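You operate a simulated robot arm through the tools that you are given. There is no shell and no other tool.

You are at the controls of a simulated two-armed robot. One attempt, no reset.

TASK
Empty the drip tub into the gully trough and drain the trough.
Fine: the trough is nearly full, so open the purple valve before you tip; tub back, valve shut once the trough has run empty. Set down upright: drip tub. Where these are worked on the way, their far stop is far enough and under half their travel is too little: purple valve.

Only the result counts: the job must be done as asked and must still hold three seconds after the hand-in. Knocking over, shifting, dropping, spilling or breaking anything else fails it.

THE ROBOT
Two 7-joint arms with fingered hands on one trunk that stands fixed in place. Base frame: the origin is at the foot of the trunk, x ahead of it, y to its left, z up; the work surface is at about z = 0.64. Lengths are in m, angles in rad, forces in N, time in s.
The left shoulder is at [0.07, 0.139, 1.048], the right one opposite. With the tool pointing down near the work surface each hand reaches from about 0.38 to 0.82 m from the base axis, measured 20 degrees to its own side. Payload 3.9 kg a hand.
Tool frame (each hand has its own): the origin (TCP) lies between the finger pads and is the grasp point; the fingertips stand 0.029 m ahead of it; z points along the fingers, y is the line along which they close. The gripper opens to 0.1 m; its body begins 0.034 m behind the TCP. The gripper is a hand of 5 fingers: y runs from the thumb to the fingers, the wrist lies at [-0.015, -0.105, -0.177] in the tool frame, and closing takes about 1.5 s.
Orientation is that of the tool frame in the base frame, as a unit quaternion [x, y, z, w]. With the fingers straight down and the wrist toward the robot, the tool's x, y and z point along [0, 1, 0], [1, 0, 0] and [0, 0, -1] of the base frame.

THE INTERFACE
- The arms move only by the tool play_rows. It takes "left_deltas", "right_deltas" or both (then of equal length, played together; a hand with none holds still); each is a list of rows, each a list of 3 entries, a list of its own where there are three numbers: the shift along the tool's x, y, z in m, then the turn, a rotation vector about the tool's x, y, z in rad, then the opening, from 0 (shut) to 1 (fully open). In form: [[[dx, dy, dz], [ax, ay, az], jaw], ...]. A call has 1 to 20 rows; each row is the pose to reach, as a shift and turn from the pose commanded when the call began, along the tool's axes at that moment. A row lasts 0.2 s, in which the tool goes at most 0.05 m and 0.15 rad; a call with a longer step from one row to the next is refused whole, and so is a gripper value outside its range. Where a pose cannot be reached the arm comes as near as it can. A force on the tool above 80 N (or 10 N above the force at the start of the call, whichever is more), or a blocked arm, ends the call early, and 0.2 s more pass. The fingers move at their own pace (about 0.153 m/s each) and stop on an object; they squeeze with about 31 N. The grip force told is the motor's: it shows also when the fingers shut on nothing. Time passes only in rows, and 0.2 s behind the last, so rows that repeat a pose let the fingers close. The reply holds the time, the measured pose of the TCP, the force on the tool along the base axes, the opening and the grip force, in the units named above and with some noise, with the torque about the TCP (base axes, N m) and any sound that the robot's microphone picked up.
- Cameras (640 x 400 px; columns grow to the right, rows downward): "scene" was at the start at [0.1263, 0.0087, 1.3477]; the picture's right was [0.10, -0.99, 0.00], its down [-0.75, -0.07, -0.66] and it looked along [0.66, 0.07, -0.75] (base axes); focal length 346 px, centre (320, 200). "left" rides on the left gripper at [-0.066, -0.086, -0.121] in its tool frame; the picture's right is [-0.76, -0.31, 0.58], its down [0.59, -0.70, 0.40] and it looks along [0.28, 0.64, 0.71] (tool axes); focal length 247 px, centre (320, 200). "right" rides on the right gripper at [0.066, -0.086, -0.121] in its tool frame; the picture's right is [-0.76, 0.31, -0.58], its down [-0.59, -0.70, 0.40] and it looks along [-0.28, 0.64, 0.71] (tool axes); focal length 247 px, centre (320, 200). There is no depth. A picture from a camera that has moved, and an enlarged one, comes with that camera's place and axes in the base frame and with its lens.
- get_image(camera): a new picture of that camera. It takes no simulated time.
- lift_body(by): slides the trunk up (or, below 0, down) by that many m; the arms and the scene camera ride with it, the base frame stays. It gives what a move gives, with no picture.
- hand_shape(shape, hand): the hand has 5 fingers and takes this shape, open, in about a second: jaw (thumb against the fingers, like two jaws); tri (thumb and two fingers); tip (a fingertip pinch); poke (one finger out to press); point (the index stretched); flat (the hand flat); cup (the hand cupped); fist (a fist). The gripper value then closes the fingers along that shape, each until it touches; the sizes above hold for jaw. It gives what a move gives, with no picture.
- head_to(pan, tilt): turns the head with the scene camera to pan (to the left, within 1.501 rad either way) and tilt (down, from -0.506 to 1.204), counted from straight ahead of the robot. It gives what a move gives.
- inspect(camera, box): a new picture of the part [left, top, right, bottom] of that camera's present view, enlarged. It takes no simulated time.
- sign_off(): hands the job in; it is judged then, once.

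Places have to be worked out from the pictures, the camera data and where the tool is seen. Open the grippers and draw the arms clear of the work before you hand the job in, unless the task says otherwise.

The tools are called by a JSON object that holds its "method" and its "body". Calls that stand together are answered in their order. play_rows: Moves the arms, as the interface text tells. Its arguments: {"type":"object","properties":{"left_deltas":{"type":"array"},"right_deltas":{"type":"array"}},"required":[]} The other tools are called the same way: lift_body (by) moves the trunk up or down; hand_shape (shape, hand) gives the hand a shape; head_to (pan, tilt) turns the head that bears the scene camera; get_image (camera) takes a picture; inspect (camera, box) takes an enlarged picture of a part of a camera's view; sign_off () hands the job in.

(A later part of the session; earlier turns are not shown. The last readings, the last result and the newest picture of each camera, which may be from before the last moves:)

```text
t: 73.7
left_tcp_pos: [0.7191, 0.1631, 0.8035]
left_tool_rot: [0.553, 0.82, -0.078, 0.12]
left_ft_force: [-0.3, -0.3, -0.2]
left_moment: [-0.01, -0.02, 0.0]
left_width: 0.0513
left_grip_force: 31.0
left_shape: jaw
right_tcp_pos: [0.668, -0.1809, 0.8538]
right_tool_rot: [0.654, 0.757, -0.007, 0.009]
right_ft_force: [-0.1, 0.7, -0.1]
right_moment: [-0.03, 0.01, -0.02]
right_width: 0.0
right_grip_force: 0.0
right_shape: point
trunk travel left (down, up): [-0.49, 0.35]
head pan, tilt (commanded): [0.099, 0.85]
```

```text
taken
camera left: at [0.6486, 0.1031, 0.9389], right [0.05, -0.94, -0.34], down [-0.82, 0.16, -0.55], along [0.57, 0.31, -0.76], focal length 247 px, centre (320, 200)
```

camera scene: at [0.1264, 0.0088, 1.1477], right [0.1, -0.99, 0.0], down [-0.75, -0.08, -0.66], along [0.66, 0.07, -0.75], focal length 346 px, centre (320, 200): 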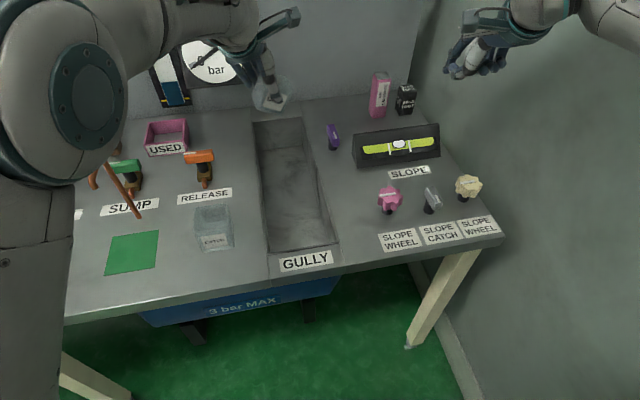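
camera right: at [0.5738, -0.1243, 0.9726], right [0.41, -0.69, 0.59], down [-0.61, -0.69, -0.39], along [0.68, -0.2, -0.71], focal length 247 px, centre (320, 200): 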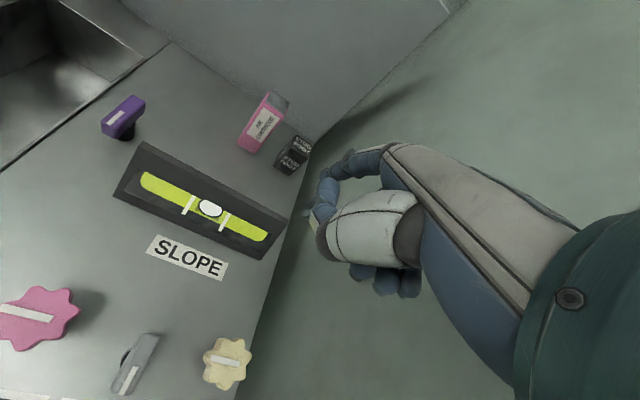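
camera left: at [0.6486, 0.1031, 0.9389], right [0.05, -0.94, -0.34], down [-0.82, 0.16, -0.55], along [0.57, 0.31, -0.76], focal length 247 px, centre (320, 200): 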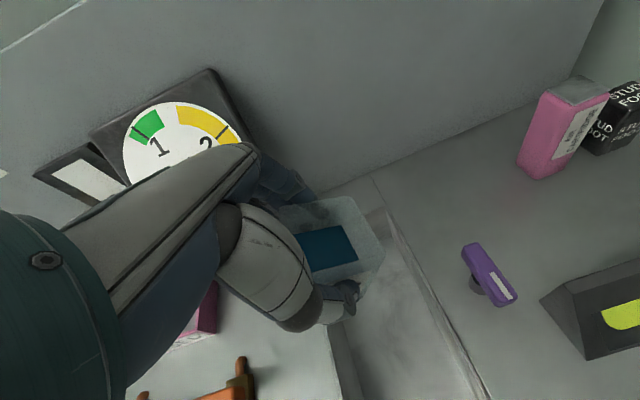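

The tub is tilted about 29° with TCP on target, and the elbow is about 0.3 m from the head. I'll continue the tip slowly to around 75°.

{"method": "play_rows", "body": {"left_deltas": [[[0, 0, 0], [0, 0.08, 0], 0.0], [[0, 0, 0], [0, 0.16, 0], 0.0], [[0, 0, 0], [0, 0.24, 0], 0.0], [[0, 0, 0], [0, 0.32, 0], 0.0], [[0, 0, 0], [0, 0.4, 0], 0.0], [[0, 0, 0], [0, 0.48, 0], 0.0], [[0, 0, 0], [0, 0.56, 0], 0.0], [[0, 0, 0], [0, 0.64, 0], 0.0], [[0, 0, 0], [0, 0.72, 0], 0.0], [[0, 0, 0], [0, 0.8, 0], 0.0]]}}

{"method": "get_image", "body": {"camera": "scene"}}

{"method": "get_image", "body": {"camera": "left"}}

{"method": "get_image", "body": {"camera": "right"}}

```text
t: 75.9
left_tcp_pos: [0.7181, 0.1621, 0.8031]
left_tool_rot: [0.54, 0.802, 0.144, -0.21]
left_ft_force: [0.4, 0.8, 0.6]
left_moment: [-0.05, -0.02, 0.03]
left_width: 0.0512
left_grip_force: 30.9
left_shape: jaw
right_tcp_pos: [0.6682, -0.1799, 0.8541]
right_tool_rot: [0.653, 0.757, -0.008, 0.009]
right_ft_force: [-0.2, 0.6, -0.1]
right_moment: [-0.01, -0.01, 0.03]
right_width: 0.0001
right_grip_force: 0.0
right_shape: point
trunk travel left (down, up): [-0.49, 0.35]
head pan, tilt (commanded): [0.099, 0.85]
```

```text
taken
camera scene: at [0.1267, 0.0087, 1.1477], right [0.1, -0.99, 0.0], down [-0.75, -0.07, -0.66], along [0.66, 0.07, -0.75], focal length 346 px, centre (320, 200)
```

scene: 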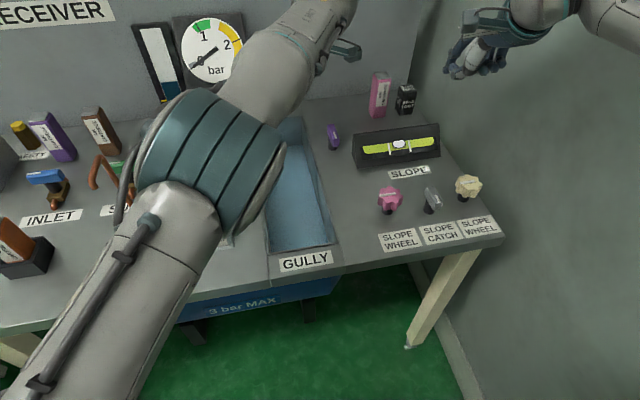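

```text
taken
camera left: at [0.6813, 0.0217, 0.8765], right [-0.14, -0.46, -0.88], down [-0.92, 0.39, -0.06], along [0.37, 0.79, -0.48], focal length 247 px, centre (320, 200)
```

left: 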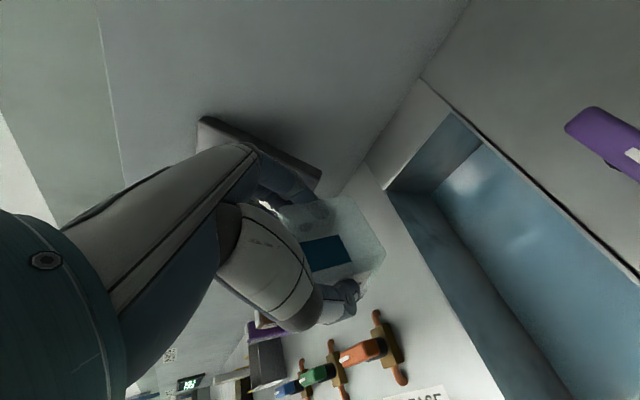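

```text
taken
camera right: at [0.5739, -0.1241, 0.9726], right [0.41, -0.69, 0.59], down [-0.61, -0.69, -0.39], along [0.68, -0.2, -0.71], focal length 247 px, centre (320, 200)
```

right: 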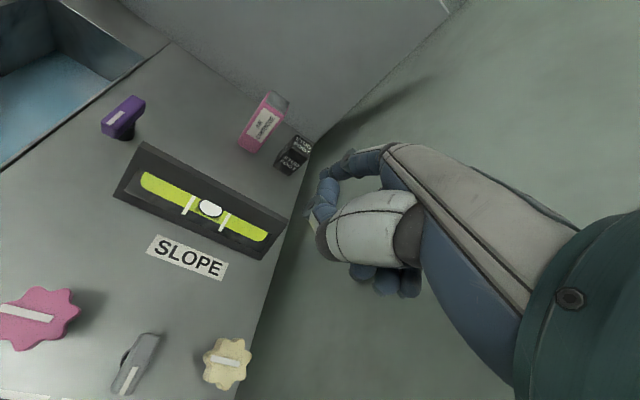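

Liquid has gone into the trough, which shows blue again, and TCP is on target at about 75° of tip. I'll continue to about 110° to empty the tub fully.

{"method": "play_rows", "body": {"left_deltas": [[[0, 0, 0], [0, 0.07, 0], 0.0], [[0, 0, 0], [0, 0.14, 0], 0.0], [[0, 0, 0], [0, 0.21, 0], 0.0], [[0, 0, 0], [0, 0.28, 0], 0.0], [[0, 0, 0], [0, 0.35, 0], 0.0], [[0, 0, 0], [0, 0.42, 0], 0.0], [[0, 0, 0], [0, 0.49, 0], 0.0], [[0, 0, 0], [0, 0.56, 0], 0.0], [[0, 0, 0], [0, 0.62, 0], 0.0], [[0, 0, 0], [0, 0.62, 0], 0.0]]}}

{"method": "get_image", "body": {"camera": "scene"}}

{"method": "get_image", "body": {"camera": "left"}}

{"method": "get_image", "body": {"camera": "right"}}

```text
t: 78.1
left_tcp_pos: [0.6934, 0.1698, 0.803]
left_tool_rot: [0.471, 0.699, 0.301, -0.446]
left_ft_force: [-0.1, -0.4, -0.6]
left_moment: [-0.02, -0.01, -0.01]
left_width: 0.0513
left_grip_force: 31.3
left_shape: jaw
left hand out of reach, approached as far as the arm can: row 4, 5, 6, 7, 8, 9, 10
right_tcp_pos: [0.667, -0.18, 0.853]
right_tool_rot: [0.653, 0.757, -0.007, 0.009]
right_ft_force: [-0.2, 0.1, -0.4]
right_moment: [-0.01, 0.04, 0.02]
right_width: 0.0
right_grip_force: 0.1
right_shape: point
trunk travel left (down, up): [-0.49, 0.35]
head pan, tilt (commanded): [0.099, 0.85]
```

```text
taken
camera scene: at [0.1265, 0.0088, 1.1477], right [0.1, -0.99, 0.0], down [-0.75, -0.08, -0.66], along [0.66, 0.07, -0.75], focal length 346 px, centre (320, 200)
```

scene: 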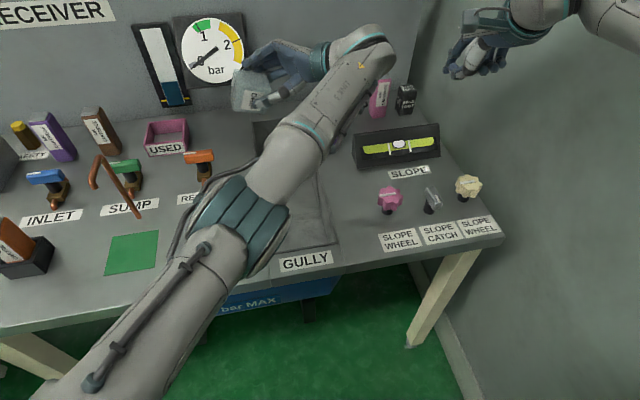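

```text
taken
camera left: at [0.6657, 0.0114, 0.7953], right [-0.36, 0.07, -0.93], down [-0.88, 0.3, 0.36], along [0.31, 0.95, -0.04], focal length 247 px, centre (320, 200)
```

left: 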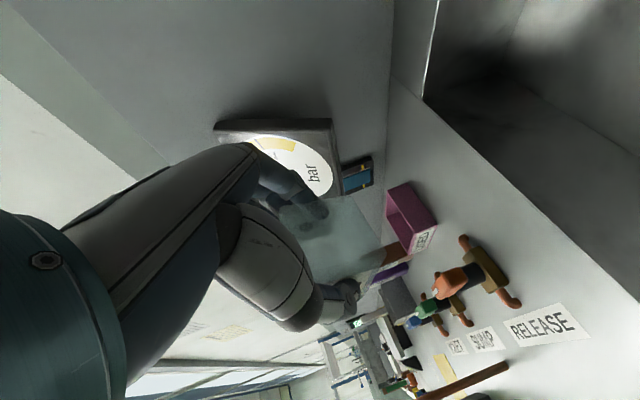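

```text
taken
camera right: at [0.5737, -0.124, 0.9728], right [0.41, -0.69, 0.59], down [-0.61, -0.69, -0.39], along [0.68, -0.2, -0.71], focal length 247 px, centre (320, 200)
```

right: 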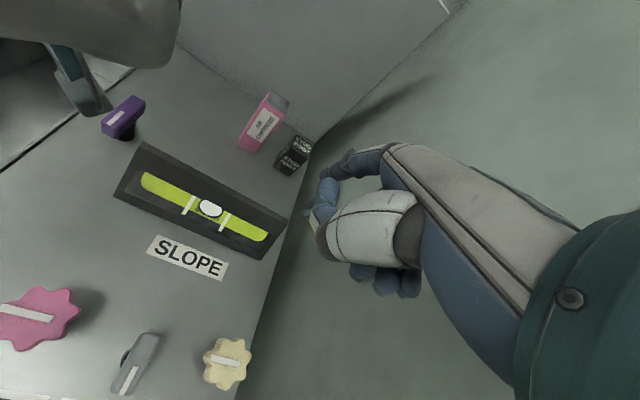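

The tub looks empty at about 110° of tip and the trough looks grey. I'll zoom in to confirm both before going back upright.

{"method": "inspect", "body": {"camera": "left", "box": [240, 160, 420, 330]}}

{"method": "inspect", "body": {"camera": "scene", "box": [200, 20, 360, 280]}}

{"method": "inspect", "body": {"camera": "right", "box": [0, 20, 180, 180]}}

```text
2.35 times, centred on (330, 245) of left
camera zoom: at [0.6657, 0.0114, 0.7953], right [-0.36, 0.07, -0.93], down [-0.88, 0.3, 0.36], along [0.31, 0.95, -0.04], focal length 581 px, centre (296, 94)
```

zoom: 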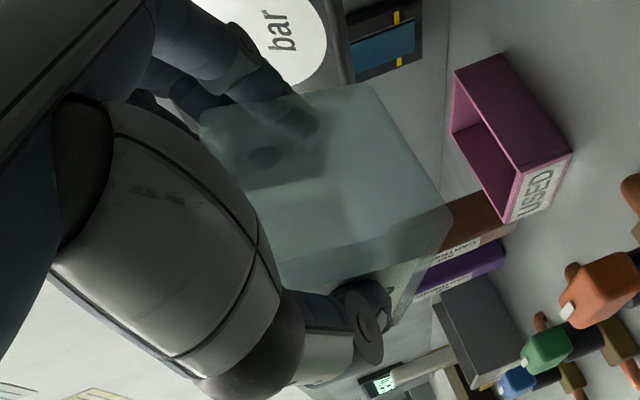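

```text
1.54 times, centred on (280, 150) of scene
camera zoom: at [0.1265, 0.0088, 1.1477], right [0.1, -0.99, 0.0], down [-0.75, -0.08, -0.66], along [0.66, 0.07, -0.75], focal length 533 px, centre (382, 277)
```

zoom: 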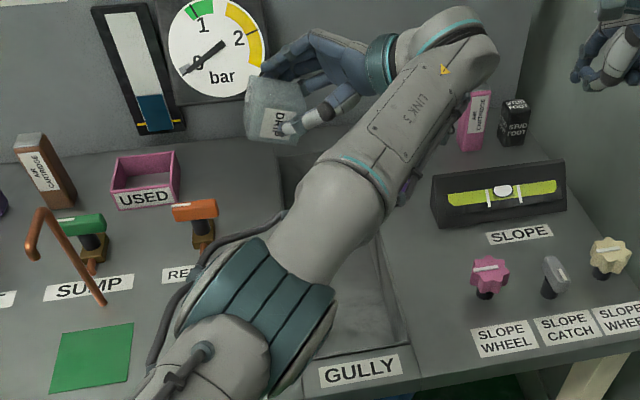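

```text
2.50 times, centred on (90, 100) of right
camera zoom: at [0.5737, -0.124, 0.9728], right [0.41, -0.69, 0.59], down [-0.61, -0.69, -0.39], along [0.68, -0.2, -0.71], focal length 617 px, centre (895, 450)
```

zoom: 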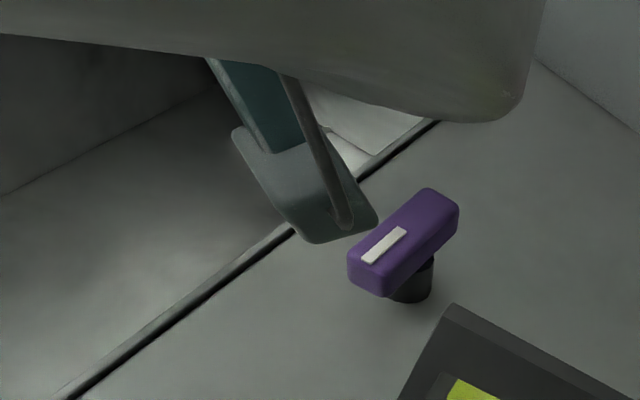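

The tub is empty and the trough is dry. I'll roll the tub back upright, slowly and in stages, since the reverse roll was blocked during the earlier test.

{"method": "play_rows", "body": {"left_deltas": [[[0, 0, 0], [0, -0.08, 0], 0.0], [[-0.001, 0.002, -0.0015], [0, -0.16, 0], 0.0], [[-0.002, 0.004, -0.003], [0, -0.24, 0], 0.0], [[-0.003, 0.007, -0.005], [0, -0.32, 0], 0.0], [[-0.004, 0.01, -0.0075], [0, -0.4, 0], 0.0], [[-0.005, 0.014, -0.01], [0, -0.48, 0], 0.0], [[-0.0055, 0.0163, -0.0118], [0, -0.56, 0], 0.0], [[-0.0055, 0.0163, -0.0118], [0, -0.64, 0], 0.0]]}}

{"method": "get_image", "body": {"camera": "scene"}}

```text
t: 79.9
left_tcp_pos: [0.7354, 0.1593, 0.8072]
left_tool_rot: [0.542, 0.804, 0.137, -0.202]
left_ft_force: [-0.2, 1.0, -0.5]
left_moment: [-0.04, -0.01, 0.01]
left_width: 0.0512
left_grip_force: 30.9
left_shape: jaw
left hand out of reach, approached as far as the arm can: row 1, 2, 3, 4, 5, 6, 7, 8
right_tcp_pos: [0.6676, -0.1794, 0.8544]
right_tool_rot: [0.654, 0.756, -0.007, 0.008]
right_ft_force: [0.1, 0.1, 0.9]
right_moment: [-0.02, -0.04, 0.03]
right_width: 0.0001
right_grip_force: 0.0
right_shape: point
trunk travel left (down, up): [-0.49, 0.35]
head pan, tilt (commanded): [0.099, 0.85]
```

```text
taken
camera scene: at [0.1263, 0.0089, 1.1477], right [0.1, -0.99, 0.0], down [-0.75, -0.08, -0.66], along [0.66, 0.07, -0.75], focal length 346 px, centre (320, 200)
```

scene: 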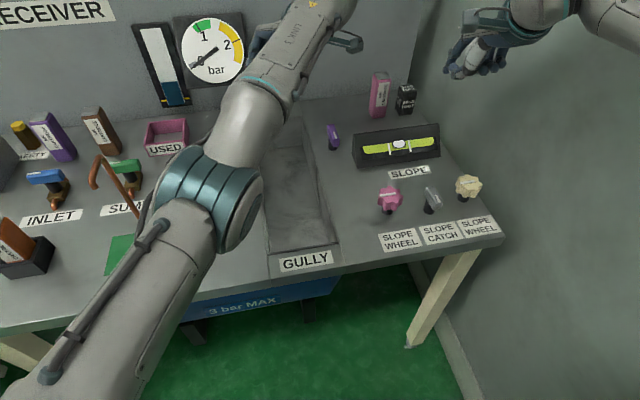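

The roll-back is going smoothly, with a≈28° left past vertical. I'll continue to bring the tub back toward level.

{"method": "play_rows", "body": {"left_deltas": [[[0, -0.004, 0], [0, -0.08, 0], 0.0], [[0, -0.008, 0], [0, -0.16, 0], 0.0], [[0, -0.012, 0], [0, -0.24, 0], 0.0], [[0, -0.015, 0], [0, -0.32, 0], 0.0], [[0, -0.015, 0], [0, -0.4, 0], 0.0], [[0, -0.015, 0], [0, -0.48, 0], 0.0], [[0, -0.015, 0], [0, -0.56, 0], 0.0], [[0, -0.015, 0], [0, -0.64, 0], 0.0], [[0, -0.015, 0], [0, -0.72, 0], 0.0], [[0, -0.015, 0], [0, -0.8, 0], 0.0]]}}

{"method": "get_image", "body": {"camera": "scene"}}

{"method": "get_image", "body": {"camera": "left"}}

```text
t: 82.1
left_tcp_pos: [0.8016, 0.148, 0.8243]
left_tool_rot: [0.552, 0.82, -0.086, 0.127]
left_ft_force: [0.3, 0.3, -1.2]
left_moment: [-0.01, 0.01, -0.01]
left_width: 0.0514
left_grip_force: 30.6
left_shape: jaw
left hand out of reach, approached as far as the arm can: row 1, 2, 3, 4, 5, 6, 7, 8, 9, 10
right_tcp_pos: [0.6671, -0.1788, 0.8546]
right_tool_rot: [0.654, 0.757, -0.007, 0.009]
right_ft_force: [0.0, 0.6, 0.3]
right_moment: [0.02, 0.01, 0.0]
right_width: 0.0
right_grip_force: 0.0
right_shape: point
trunk travel left (down, up): [-0.49, 0.35]
head pan, tilt (commanded): [0.099, 0.85]
```

```text
taken
camera scene: at [0.1265, 0.0091, 1.1477], right [0.1, -0.99, 0.0], down [-0.75, -0.08, -0.66], along [0.66, 0.07, -0.75], focal length 346 px, centre (320, 200)
```

scene: 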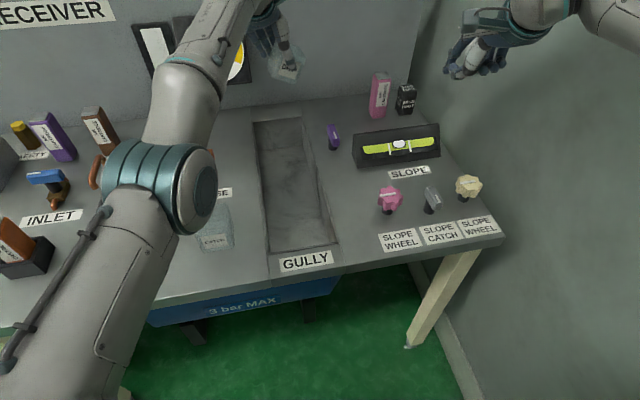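

```text
taken
camera left: at [0.7311, 0.0916, 0.9612], right [0.05, -0.95, -0.32], down [-0.82, 0.15, -0.56], along [0.57, 0.29, -0.77], focal length 247 px, centre (320, 200)
```

left: 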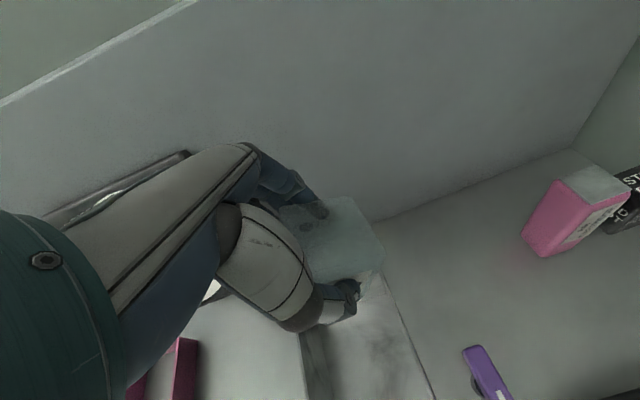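

The tub is nearly upright but the arm drifted outward to (0.80, 0.148). I'll finish levelling to the pick orientation while pulling back slightly.

{"method": "play_rows", "body": {"left_deltas": [[[0.004, -0.0056, -0.0012], [0, -0.08, 0], 0.0], [[0.008, -0.011, -0.0024], [0, -0.16, 0], 0.0], [[0.012, -0.0167, -0.0037], [0, -0.24, 0], 0.0], [[0.0155, -0.0222, -0.0049], [0, -0.32, 0], 0.0], [[0.0193, -0.0278, -0.0061], [0, -0.4, 0], 0.0], [[0.0232, -0.0333, -0.0073], [0, -0.48, 0], 0.0], [[0.0232, -0.0333, -0.0073], [0, -0.48, 0], 0.0]]}}

{"method": "get_image", "body": {"camera": "scene"}}

{"method": "get_image", "body": {"camera": "left"}}

```text
t: 83.7
left_tcp_pos: [0.8343, 0.1636, 0.8369]
left_tool_rot: [0.517, 0.766, -0.213, 0.318]
left_ft_force: [-0.1, -0.4, -0.4]
left_moment: [0.01, 0.01, -0.01]
left_width: 0.0513
left_grip_force: 30.9
left_shape: jaw
left hand out of reach, approached as far as the arm can: row 1, 2, 3, 4, 5, 6, 7
right_tcp_pos: [0.6668, -0.1799, 0.853]
right_tool_rot: [0.653, 0.757, -0.008, 0.009]
right_ft_force: [0.0, -0.7, 0.3]
right_moment: [0.0, -0.06, -0.01]
right_width: 0.0
right_grip_force: 0.0
right_shape: point
trunk travel left (down, up): [-0.49, 0.35]
head pan, tilt (commanded): [0.099, 0.85]
```

```text
taken
camera scene: at [0.1263, 0.0086, 1.1477], right [0.1, -0.99, 0.0], down [-0.75, -0.07, -0.66], along [0.66, 0.07, -0.75], focal length 346 px, centre (320, 200)
```

scene: 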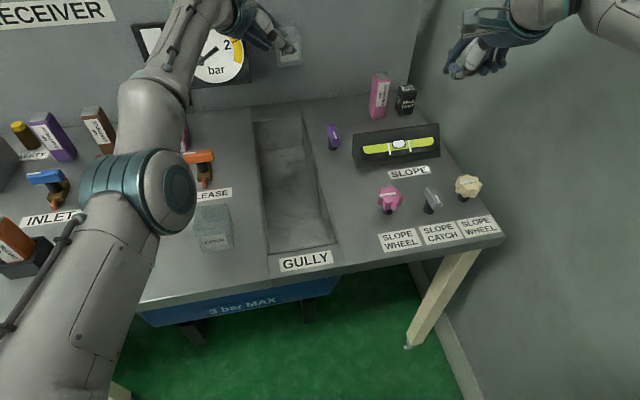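

```text
taken
camera left: at [0.7394, 0.1676, 0.969], right [0.07, -0.99, 0.13], down [-0.7, -0.14, -0.7], along [0.71, -0.04, -0.7], focal length 247 px, centre (320, 200)
```

left: 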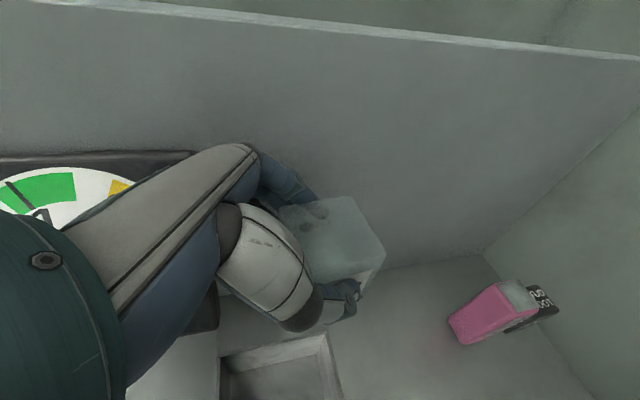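

The tub is level again, but the arm is locked out nearly straight and the fingers are close to the back wall. I'll pull back toward the robot with a clear radial retraction before going to the tub's place.

{"method": "play_rows", "body": {"left_deltas": [[[0.002, -0.0134, 0.0035], [0, 0, 0], 0.0], [[0.004, -0.0268, 0.007], [0, 0, 0], 0.0], [[0.006, -0.04, 0.0106], [0, 0, 0], 0.0], [[0.008, -0.0535, 0.014], [0, 0, 0], 0.0], [[0.0102, -0.0669, 0.0177], [0, 0, 0], 0.0], [[0.0102, -0.0669, 0.0177], [0, 0, 0], 0.0]]}}

{"method": "get_image", "body": {"camera": "scene"}}

```text
t: 85.1
left_tcp_pos: [0.7756, 0.1345, 0.8175]
left_tool_rot: [0.517, 0.765, -0.213, 0.319]
left_ft_force: [0.5, 0.0, -0.4]
left_moment: [0.03, -0.02, -0.04]
left_width: 0.0509
left_grip_force: 30.7
left_shape: jaw
right_tcp_pos: [0.6679, -0.1802, 0.8523]
right_tool_rot: [0.653, 0.757, -0.007, 0.008]
right_ft_force: [0.6, -0.1, 0.2]
right_moment: [0.01, -0.01, 0.0]
right_width: 0.0
right_grip_force: 0.1
right_shape: point
trunk travel left (down, up): [-0.49, 0.35]
head pan, tilt (commanded): [0.099, 0.85]
```

```text
taken
camera scene: at [0.1267, 0.0087, 1.1476], right [0.1, -0.99, 0.0], down [-0.75, -0.08, -0.66], along [0.66, 0.07, -0.75], focal length 346 px, centre (320, 200)
```

scene: 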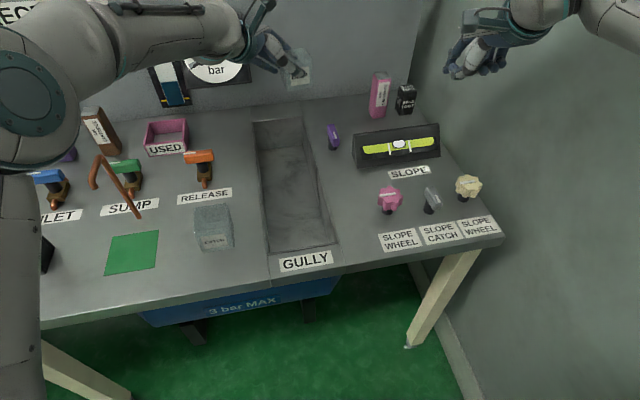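

The elbow has freed up and the hand is at (0.776, 0.135, 0.818) in the pick orientation. I'll carry the empty tub back above its original spot, to (0.838, 0.031, 0.78).

{"method": "play_rows", "body": {"left_deltas": [[[-0.0096, 0.0032, 0.0185], [0, 0, 0], 0.0], [[-0.0192, 0.0063, 0.037], [0, 0, 0], 0.0], [[-0.0288, 0.0095, 0.0555], [0, 0, 0], 0.0], [[-0.0383, 0.0126, 0.074], [0, 0, 0], 0.0], [[-0.0479, 0.0158, 0.0925], [0, 0, 0], 0.0], [[-0.0575, 0.0189, 0.111], [0, 0, 0], 0.0], [[-0.0575, 0.0189, 0.111], [0, 0, 0], 0.0]]}}

{"method": "get_image", "body": {"camera": "scene"}}

{"method": "get_image", "body": {"camera": "left"}}

{"method": "inspect", "body": {"camera": "right", "box": [80, 0, 320, 200]}}

```text
t: 86.7
left_tcp_pos: [0.8372, 0.0292, 0.7816]
left_tool_rot: [0.517, 0.765, -0.213, 0.32]
left_ft_force: [1.0, -0.2, -0.8]
left_moment: [0.0, -0.04, -0.02]
left_width: 0.0512
left_grip_force: 30.4
left_shape: jaw
right_tcp_pos: [0.6667, -0.18, 0.8534]
right_tool_rot: [0.654, 0.757, -0.008, 0.009]
right_ft_force: [1.0, 0.5, -0.4]
right_moment: [0.0, 0.05, 0.0]
right_width: 0.0
right_grip_force: 0.0
right_shape: point
trunk travel left (down, up): [-0.49, 0.35]
head pan, tilt (commanded): [0.099, 0.85]
```

```text
taken
camera scene: at [0.1259, 0.0088, 1.1478], right [0.1, -0.99, 0.0], down [-0.75, -0.08, -0.66], along [0.66, 0.07, -0.75], focal length 346 px, centre (320, 200)
```

scene: 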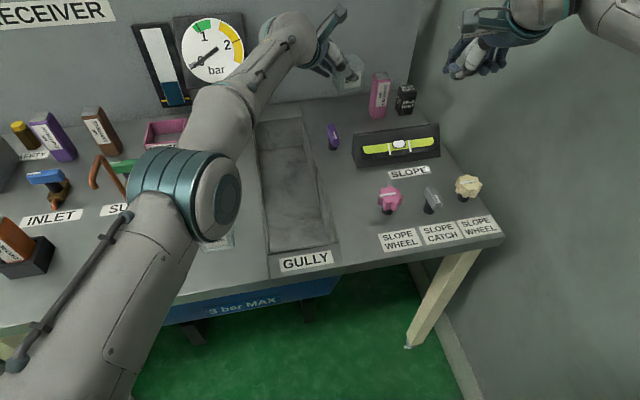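

```text
taken
camera left: at [0.7415, 0.0345, 0.9137], right [0.07, -0.99, 0.13], down [-0.7, -0.14, -0.7], along [0.71, -0.04, -0.7], focal length 247 px, centre (320, 200)
```

left: 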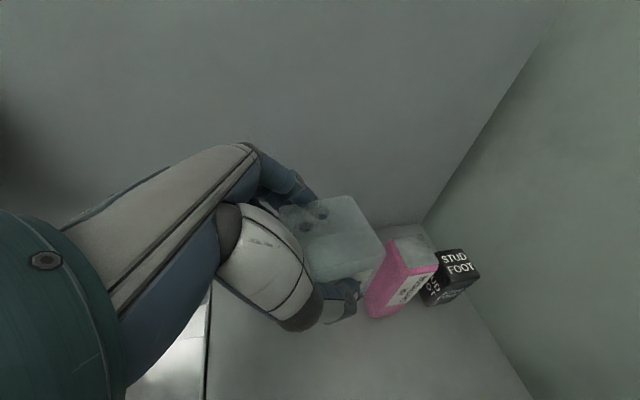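

```text
2.00 times, centred on (200, 100) of right
camera zoom: at [0.5731, -0.124, 0.9732], right [0.41, -0.69, 0.59], down [-0.61, -0.69, -0.39], along [0.68, -0.2, -0.71], focal length 494 px, centre (560, 400)
```

zoom: 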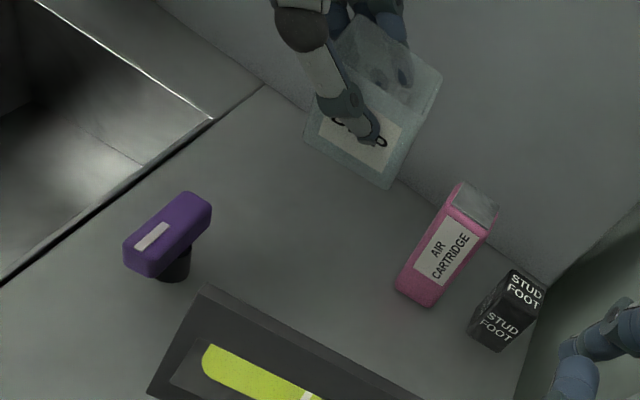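

The empty tub is level above its old spot with the cartridge clear on the right. I'll lower it to just above the bench, TCP z≈0.695 (it was 0.693 when gripped on the bench).

{"method": "play_rows", "body": {"left_deltas": [[[0.012, 0.0003, 0.0115], [0, 0, 0], 0.0], [[0.024, 0.0005, 0.023], [0, 0, 0], 0.0], [[0.036, 0.0007, 0.0345], [0, 0, 0], 0.0], [[0.046, 0.0009, 0.0443], [0, 0, 0], 0.0], [[0.054, 0.001, 0.052], [0, 0, 0], 0.0], [[0.0595, 0.0011, 0.0573], [0, 0, 0], 0.0], [[0.0625, 0.0011, 0.0603], [0, 0, 0], 0.0], [[0.0625, 0.0011, 0.0603], [0, 0, 0], 0.0]]}}

{"method": "inspect", "body": {"camera": "right", "box": [80, 0, 320, 200]}}

{"method": "inspect", "body": {"camera": "scene", "box": [250, 0, 430, 150]}}

{"method": "inspect", "body": {"camera": "left", "box": [200, 140, 440, 380]}}

```text
t: 88.5
left_tcp_pos: [0.8396, 0.0317, 0.6933]
left_tool_rot: [0.517, 0.766, -0.213, 0.318]
left_ft_force: [0.2, 0.2, -0.5]
left_moment: [0.01, -0.02, -0.01]
left_width: 0.0512
left_grip_force: 31.2
left_shape: jaw
right_tcp_pos: [0.667, -0.1799, 0.8541]
right_tool_rot: [0.653, 0.757, -0.007, 0.009]
right_ft_force: [0.3, 0.1, -0.5]
right_moment: [-0.02, -0.01, 0.06]
right_width: 0.0
right_grip_force: 0.0
right_shape: point
trunk travel left (down, up): [-0.49, 0.35]
head pan, tilt (commanded): [0.099, 0.85]
```

```text
2.00 times, centred on (200, 100) of right
camera zoom: at [0.5735, -0.1241, 0.9729], right [0.41, -0.69, 0.59], down [-0.61, -0.69, -0.39], along [0.68, -0.2, -0.71], focal length 494 px, centre (560, 400)
```

zoom: 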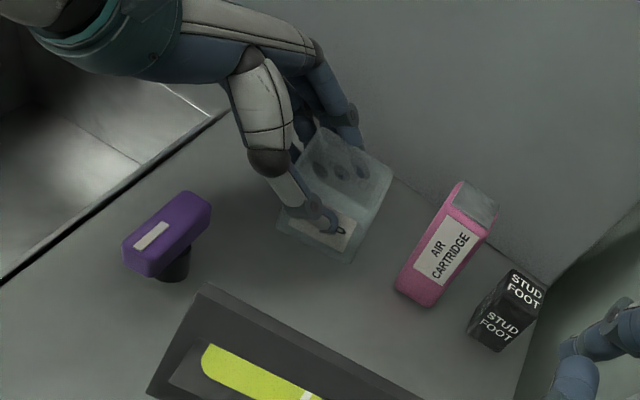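

```text
2.67 times, centred on (340, 75) of scene
camera zoom: at [0.1263, 0.0087, 1.1477], right [0.1, -0.99, 0.0], down [-0.75, -0.07, -0.66], along [0.66, 0.07, -0.75], focal length 924 px, centre (267, 533)
```

zoom: 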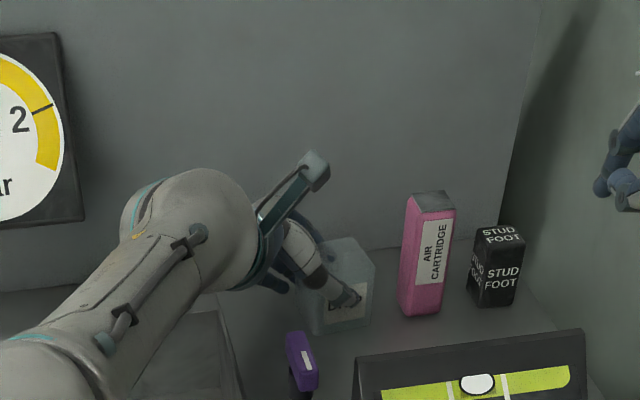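

```text
1.67 times, centred on (320, 260) of left
camera zoom: at [0.7429, 0.0356, 0.8267], right [0.07, -0.99, 0.13], down [-0.7, -0.14, -0.7], along [0.71, -0.04, -0.7], focal length 412 px, centre (320, 100)
```

zoom: 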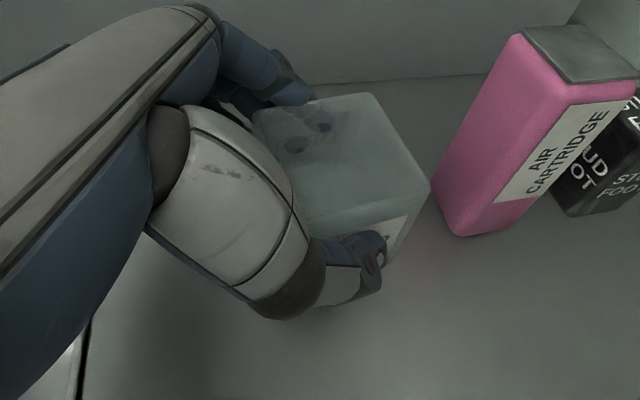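

The tub is back at its pick-up height and place, with no side load. I'll open the hand gradually.

{"method": "play_rows", "body": {"left_deltas": [[[0.0007, 0, 0.0007], [0, 0, 0], 0.3], [[0.0007, 0, 0.0007], [0, 0, 0], 0.5], [[0.0007, 0, 0.0007], [0, 0, 0], 0.55], [[0.0007, 0, 0.0007], [0, 0, 0], 0.6], [[0.0007, 0, 0.0007], [0, 0, 0], 0.65], [[0.0007, 0, 0.0007], [0, 0, 0], 0.7], [[0.0007, 0, 0.0007], [0, 0, 0], 0.8], [[0.0007, 0, 0.0007], [0, 0, 0], 0.9], [[0.0007, 0, 0.0007], [0, 0, 0], 1.0], [[0.0007, 0, 0.0007], [0, 0, 0], 1.0], [[0.0007, 0, 0.0007], [0, 0, 0], 1.0]]}}

{"method": "inspect", "body": {"camera": "left", "box": [200, 140, 440, 380]}}

{"method": "inspect", "body": {"camera": "right", "box": [80, 0, 320, 200]}}

```text
t: 90.9
left_tcp_pos: [0.8383, 0.032, 0.6935]
left_tool_rot: [0.517, 0.765, -0.213, 0.319]
left_ft_force: [-0.4, 0.0, -0.3]
left_moment: [0.02, 0.02, 0.01]
left_width: 0.0998
left_grip_force: 0.1
left_shape: jaw
right_tcp_pos: [0.6679, -0.18, 0.8534]
right_tool_rot: [0.654, 0.757, -0.008, 0.009]
right_ft_force: [-0.1, 0.3, 0.7]
right_moment: [-0.03, 0.0, -0.03]
right_width: 0.0001
right_grip_force: 0.1
right_shape: point
trunk travel left (down, up): [-0.49, 0.35]
head pan, tilt (commanded): [0.099, 0.85]
```

```text
1.67 times, centred on (320, 260) of left
camera zoom: at [0.7429, 0.0358, 0.8259], right [0.07, -0.99, 0.13], down [-0.7, -0.14, -0.7], along [0.71, -0.04, -0.7], focal length 412 px, centre (320, 100)
```

zoom: 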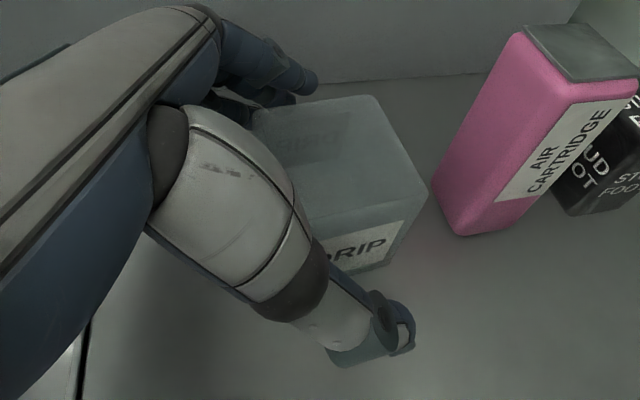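

```text
2.00 times, centred on (200, 100) of right
camera zoom: at [0.5735, -0.1241, 0.9729], right [0.41, -0.69, 0.59], down [-0.61, -0.69, -0.39], along [0.68, -0.2, -0.71], focal length 494 px, centre (560, 400)
```

zoom: 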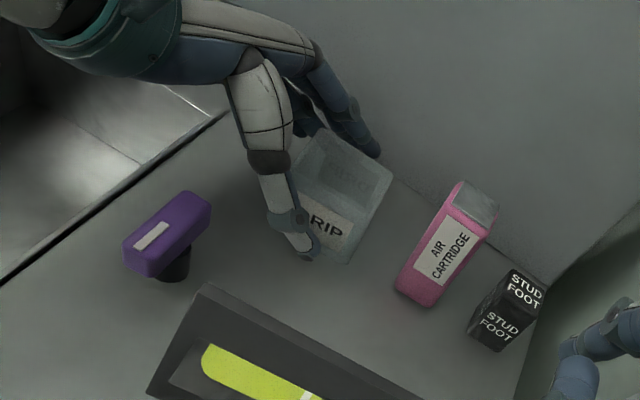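

The tub stands upright on its own with the hand fully open. I'll rise straight up along vertical and check it stays put.

{"method": "play_rows", "body": {"left_deltas": [[[-0.012, 0, -0.012], [0, 0, 0], 1.0], [[-0.024, 0, -0.024], [0, 0, 0], 1.0], [[-0.036, 0, -0.036], [0, 0, 0], 1.0], [[-0.05, 0, -0.05], [0, 0, 0], 1.0], [[-0.065, 0, -0.065], [0, 0, 0], 1.0], [[-0.08, 0, -0.08], [0, 0, 0], 1.0]]}}

{"method": "inspect", "body": {"camera": "right", "box": [80, 0, 320, 200]}}

{"method": "inspect", "body": {"camera": "scene", "box": [250, 0, 430, 150]}}

```text
t: 92.3
left_tcp_pos: [0.8356, 0.0324, 0.807]
left_tool_rot: [0.517, 0.765, -0.213, 0.318]
left_ft_force: [-0.4, 0.3, -0.2]
left_moment: [-0.02, -0.04, 0.03]
left_width: 0.0999
left_grip_force: 0.1
left_shape: jaw
right_tcp_pos: [0.668, -0.18, 0.854]
right_tool_rot: [0.654, 0.757, -0.007, 0.009]
right_ft_force: [-0.8, 0.1, 0.4]
right_moment: [0.01, -0.02, 0.0]
right_width: 0.0001
right_grip_force: 0.0
right_shape: point
trunk travel left (down, up): [-0.49, 0.35]
head pan, tilt (commanded): [0.099, 0.85]
```

```text
2.00 times, centred on (200, 100) of right
camera zoom: at [0.573, -0.1242, 0.9732], right [0.41, -0.69, 0.59], down [-0.61, -0.69, -0.39], along [0.68, -0.2, -0.71], focal length 494 px, centre (560, 400)
```

zoom: 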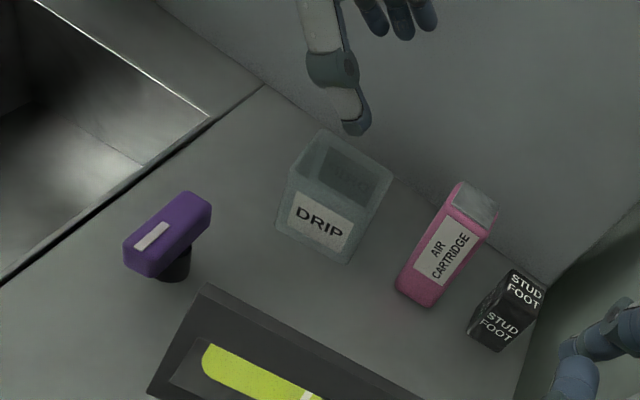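

```text
2.67 times, centred on (340, 75) of scene
camera zoom: at [0.1257, 0.0086, 1.1478], right [0.1, -0.99, 0.0], down [-0.75, -0.07, -0.66], along [0.66, 0.07, -0.75], focal length 924 px, centre (267, 533)
```

zoom: 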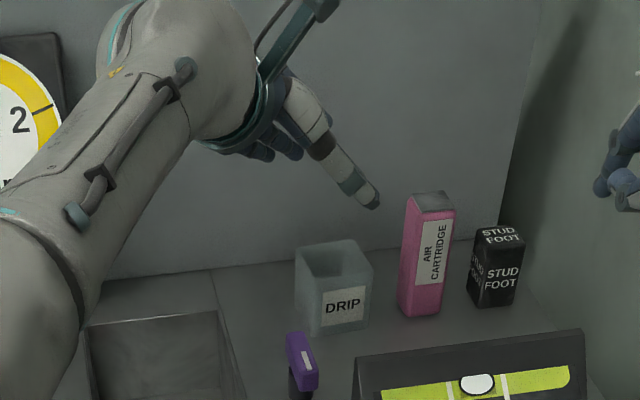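

The tub stands upright, empty and back home, and the trough is dry. Next is closing the valve. I'll bring the left hand back to fingers-down, just left of the open handle at safe height.

{"method": "play_rows", "body": {"left_deltas": [[[0.0, -0.008, -0.012], [0.0043, 0.0981, 0.0103], 1.0], [[0.01, -0.018, -0.024], [0.0085, 0.1962, 0.0206], 1.0], [[0.018, -0.028, -0.035], [0.0128, 0.2943, 0.0309], 1.0], [[0.0252, -0.0388, -0.0445], [0.017, 0.3924, 0.0413], 1.0], [[0.0315, -0.0486, -0.0545], [0.0213, 0.4904, 0.0516], 1.0], [[0.0378, -0.0583, -0.064], [0.0256, 0.5885, 0.0619], 1.0], [[0.0441, -0.068, -0.074], [0.0298, 0.6866, 0.0722], 1.0], [[0.0504, -0.0777, -0.0836], [0.0341, 0.7847, 0.0825], 1.0], [[0.0504, -0.0777, -0.0836], [0.0341, 0.7847, 0.0825], 1.0]]}}

{"method": "get_image", "body": {"camera": "scene"}}

```text
t: 94.3
left_tcp_pos: [0.7623, 0.0832, 0.8379]
left_tool_rot: [0.595, 0.803, 0.001, 0.0]
left_ft_force: [0.4, 0.9, 0.5]
left_moment: [-0.02, -0.03, 0.01]
left_width: 0.0998
left_grip_force: 0.0
left_shape: jaw
left hand out of reach, approached as far as the arm can: row 2, 3, 4, 5, 6, 7, 8, 9
right_tcp_pos: [0.6673, -0.1802, 0.8537]
right_tool_rot: [0.653, 0.757, -0.008, 0.009]
right_ft_force: [0.4, 0.0, 0.5]
right_moment: [-0.02, 0.0, 0.03]
right_width: 0.0
right_grip_force: 0.1
right_shape: point
trunk travel left (down, up): [-0.49, 0.35]
head pan, tilt (commanded): [0.099, 0.85]
```

```text
taken
camera scene: at [0.1264, 0.0088, 1.1477], right [0.1, -0.99, 0.0], down [-0.75, -0.08, -0.66], along [0.66, 0.07, -0.75], focal length 346 px, centre (320, 200)
```

scene: 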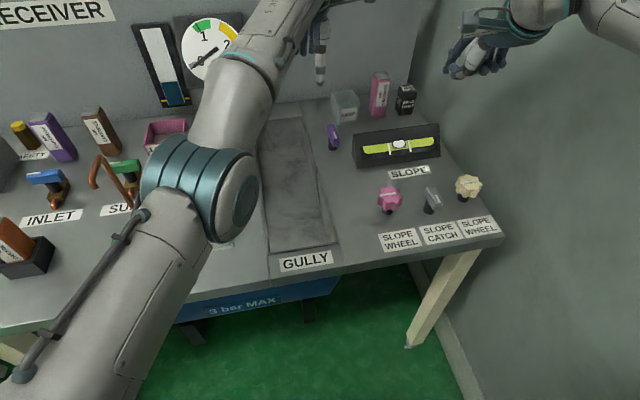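

The orientation is right (fingers down, yaw 17°) but TCP is 3.5 cm too far out. I'll retract to the planned spot and then set the poke shape.

{"method": "play_rows", "body": {"left_deltas": [[[0.006, -0.01, 0.003], [0, 0, 0], 1.0], [[0.012, -0.02, 0.006], [0, 0, 0], 1.0], [[0.0178, -0.0305, 0.01], [0, 0, 0], 1.0], [[0.0178, -0.0305, 0.01], [0, 0, 0], 1.0]]}}

{"method": "hand_shape", "body": {"hand": "left", "shape": "poke"}}

{"method": "get_image", "body": {"camera": "left"}}

{"method": "get_image", "body": {"camera": "right"}}

```text
t: 95.3
left_tcp_pos: [0.7287, 0.0917, 0.8286]
left_tool_rot: [0.594, 0.804, 0.002, 0.002]
left_ft_force: [-0.6, -0.5, 0.3]
left_moment: [0.03, 0.05, 0.0]
left_width: 0.0997
left_grip_force: 0.0
left_shape: jaw
left hand out of reach, approached as far as the arm can: row 1, 2
right_tcp_pos: [0.6665, -0.1802, 0.8531]
right_tool_rot: [0.653, 0.757, -0.007, 0.009]
right_ft_force: [0.1, -0.3, 0.5]
right_moment: [0.0, -0.05, 0.01]
right_width: 0.0
right_grip_force: 0.0
right_shape: point
trunk travel left (down, up): [-0.49, 0.35]
head pan, tilt (commanded): [0.099, 0.85]
```

```text
t: 96.2
left_tcp_pos: [0.728, 0.0913, 0.8286]
left_tool_rot: [0.594, 0.804, 0.0, 0.002]
left_ft_force: [-1.0, -0.1, 0.0]
left_moment: [0.01, 0.03, -0.02]
left_width: 0.0
left_grip_force: 0.0
left_shape: poke
right_tcp_pos: [0.667, -0.1807, 0.8537]
right_tool_rot: [0.654, 0.757, -0.007, 0.009]
right_ft_force: [-0.3, 0.4, -0.1]
right_moment: [-0.03, 0.0, -0.03]
right_width: 0.0001
right_grip_force: 0.1
right_shape: point
trunk travel left (down, up): [-0.49, 0.35]
head pan, tilt (commanded): [0.099, 0.85]
```

```text
taken
camera left: at [0.6638, 0.0035, 0.9502], right [-0.07, -0.81, -0.58], down [-0.84, 0.36, -0.4], along [0.53, 0.46, -0.71], focal length 247 px, centre (320, 200)
```

left: 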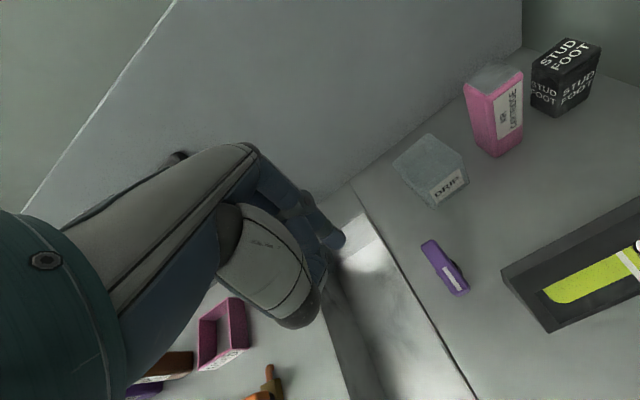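

```text
taken
camera right: at [0.5735, -0.1241, 0.9729], right [0.41, -0.69, 0.59], down [-0.61, -0.69, -0.39], along [0.68, -0.2, -0.71], focal length 247 px, centre (320, 200)
```

right: 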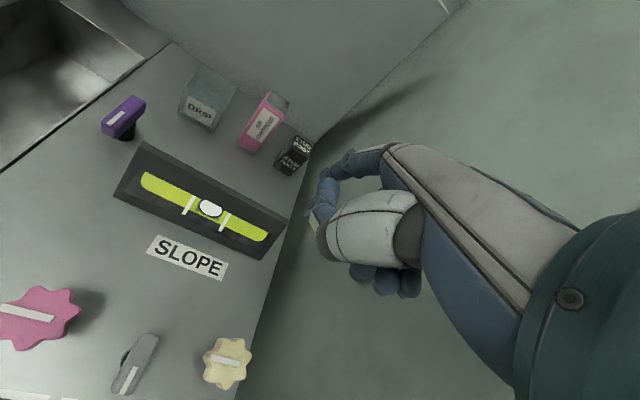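

The hand is at the planned spot beside the open handle with the tub undisturbed. I'll lower the finger to handle height.

{"method": "play_rows", "body": {"left_deltas": [[[-0.006, 0, 0.025], [0, 0, 0], 0.0], [[-0.008, 0, 0.05], [0, 0, 0], 0.0], [[-0.008, 0, 0.075], [0, 0, 0], 0.0], [[-0.008, 0, 0.1], [0, 0, 0], 0.0], [[-0.008, 0, 0.12], [0, 0, 0], 0.0], [[-0.008, 0, 0.137], [0, 0, 0], 0.0], [[-0.008, 0, 0.137], [0, 0, 0], 0.0]]}}

{"method": "get_image", "body": {"camera": "left"}}

{"method": "inspect", "body": {"camera": "right", "box": [40, 20, 240, 170]}}

```text
t: 97.8
left_tcp_pos: [0.7316, 0.0833, 0.6921]
left_tool_rot: [0.595, 0.804, 0.001, 0.002]
left_ft_force: [-0.5, -0.9, 0.3]
left_moment: [0.01, 0.01, 0.01]
left_width: 0.0
left_grip_force: 0.0
left_shape: poke
right_tcp_pos: [0.6681, -0.1814, 0.8529]
right_tool_rot: [0.653, 0.757, -0.006, 0.008]
right_ft_force: [-0.6, -0.3, -0.6]
right_moment: [0.02, 0.04, 0.0]
right_width: 0.0
right_grip_force: 0.1
right_shape: point
trunk travel left (down, up): [-0.49, 0.35]
head pan, tilt (commanded): [0.099, 0.85]
```

```text
taken
camera left: at [0.6678, -0.0036, 0.8141], right [-0.07, -0.81, -0.58], down [-0.84, 0.36, -0.4], along [0.53, 0.46, -0.71], focal length 247 px, centre (320, 200)
```

left: 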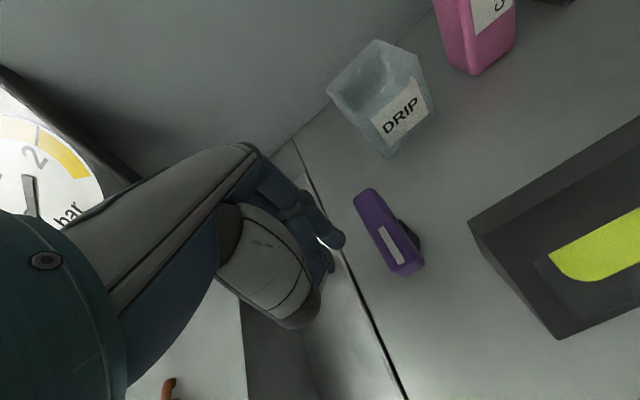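

```text
2.67 times, centred on (140, 95) of right
camera zoom: at [0.5734, -0.1241, 0.973], right [0.41, -0.69, 0.59], down [-0.61, -0.69, -0.39], along [0.68, -0.2, -0.71], focal length 659 px, centre (800, 480)
```

zoom: 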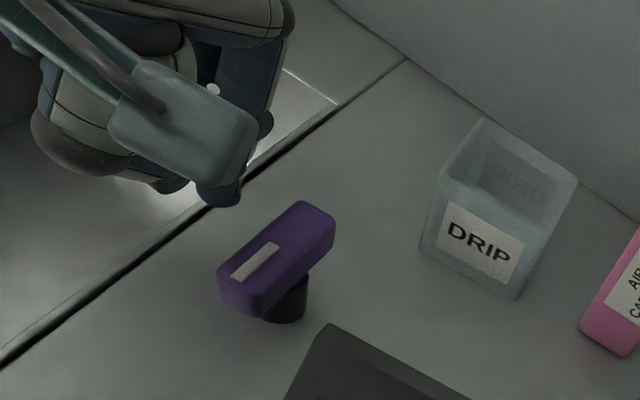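

The finger is to the left of the handle's far half. I'll sweep it right along an arc that pushes the far end clockwise, in small steps.

{"method": "play_rows", "body": {"left_deltas": [[[-0.008, 0.004, 0], [0, 0, 0], 0.0], [[-0.014, 0.004, 0], [0, 0, 0], 0.0], [[-0.02, 0.005, 0], [0, 0, 0], 0.0], [[-0.026, 0.008, 0], [0, 0, 0], 0.0], [[-0.032, 0.011, 0], [0, 0, 0], 0.0], [[-0.038, 0.013, 0], [0, 0, 0], 0.0]]}}

{"method": "get_image", "body": {"camera": "left"}}

{"method": "inspect", "body": {"camera": "right", "box": [40, 20, 240, 170]}}

```text
t: 99.2
left_tcp_pos: [0.7553, 0.0509, 0.6916]
left_tool_rot: [0.595, 0.804, 0.0, 0.002]
left_ft_force: [-0.3, 0.9, 0.5]
left_moment: [0.03, 0.01, -0.03]
left_width: 0.0
left_grip_force: 0.1
left_shape: poke
right_tcp_pos: [0.6679, -0.1809, 0.8541]
right_tool_rot: [0.654, 0.757, -0.007, 0.008]
right_ft_force: [0.2, 0.8, -0.2]
right_moment: [0.02, 0.01, 0.03]
right_width: 0.0
right_grip_force: 0.0
right_shape: point
trunk travel left (down, up): [-0.49, 0.35]
head pan, tilt (commanded): [0.099, 0.85]
```

```text
taken
camera left: at [0.6914, -0.0372, 0.8135], right [-0.07, -0.81, -0.58], down [-0.84, 0.36, -0.4], along [0.53, 0.46, -0.71], focal length 247 px, centre (320, 200)
```

left: 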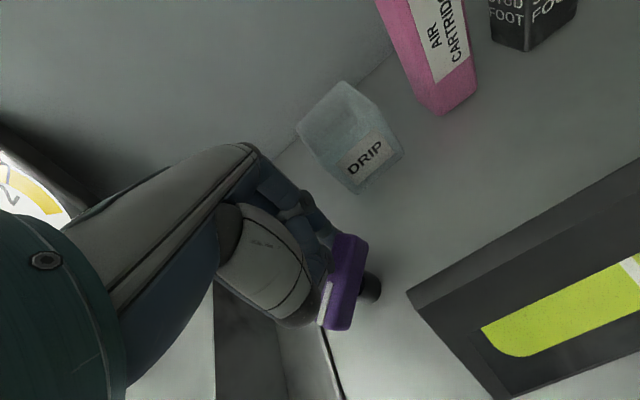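

```text
2.67 times, centred on (140, 95) of right
camera zoom: at [0.5735, -0.124, 0.9729], right [0.41, -0.69, 0.59], down [-0.61, -0.69, -0.39], along [0.68, -0.2, -0.71], focal length 659 px, centre (800, 480)
```

zoom: 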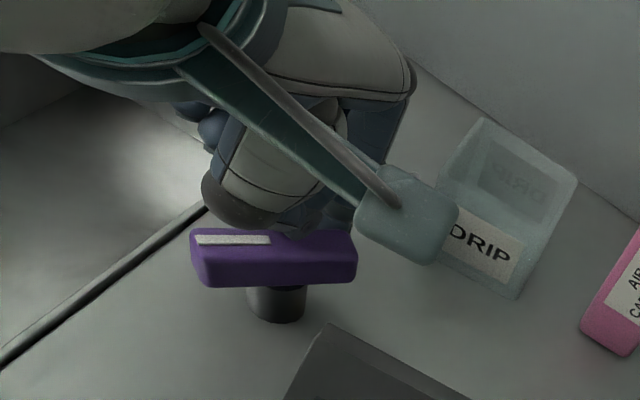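

The handle has turned about halfway back, clockwise, with low force. I'll continue around the far side and then pull the right end toward the robot until the stop.

{"method": "play_rows", "body": {"left_deltas": [[[-0.006, 0.002, 0], [0, 0, 0], 0.0], [[-0.012, 0.002, 0], [0, 0, 0], 0.0], [[-0.017, 0.0, 0], [0, 0, 0], 0.0], [[-0.02, -0.004, 0], [0, 0, 0], 0.0], [[-0.02, -0.007, 0], [0, 0, 0], 0.0]]}}

{"method": "get_image", "body": {"camera": "left"}}

{"method": "inspect", "body": {"camera": "right", "box": [40, 20, 240, 170]}}

```text
t: 100.4
left_tcp_pos: [0.7556, 0.0284, 0.6903]
left_tool_rot: [0.595, 0.803, 0.002, 0.002]
left_ft_force: [6.1, 0.4, 0.8]
left_moment: [0.04, -0.11, -0.06]
left_width: 0.0001
left_grip_force: 0.1
left_shape: poke
right_tcp_pos: [0.6679, -0.1807, 0.8529]
right_tool_rot: [0.653, 0.757, -0.007, 0.009]
right_ft_force: [-0.3, -0.2, -0.8]
right_moment: [0.02, 0.03, -0.01]
right_width: 0.0
right_grip_force: 0.0
right_shape: point
trunk travel left (down, up): [-0.49, 0.35]
head pan, tilt (commanded): [0.099, 0.85]
```

```text
taken
camera left: at [0.6914, -0.0586, 0.8135], right [-0.07, -0.81, -0.58], down [-0.84, 0.36, -0.4], along [0.53, 0.46, -0.71], focal length 247 px, centre (320, 200)
```

left: 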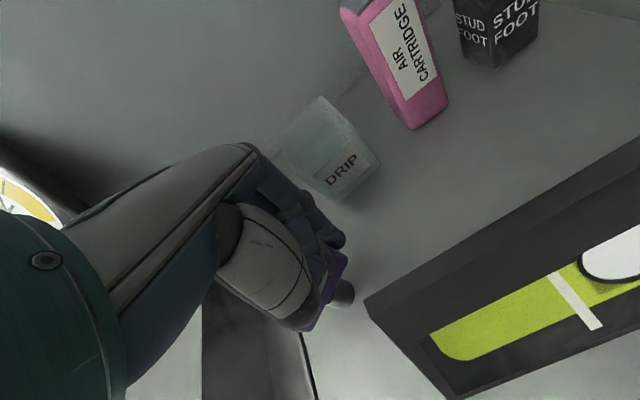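

```text
2.67 times, centred on (140, 95) of right
camera zoom: at [0.574, -0.1242, 0.9725], right [0.41, -0.69, 0.59], down [-0.61, -0.69, -0.39], along [0.68, -0.2, -0.71], focal length 659 px, centre (800, 480)
```

zoom: 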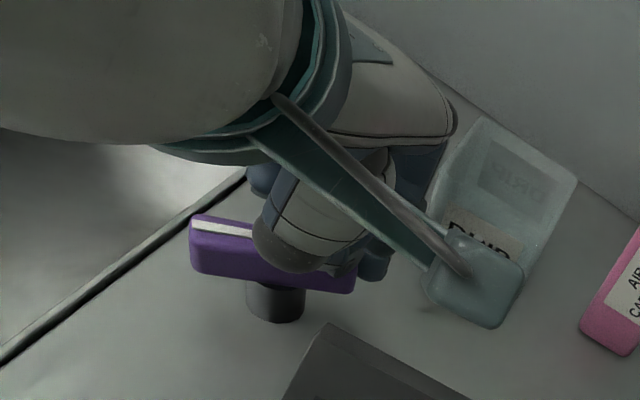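

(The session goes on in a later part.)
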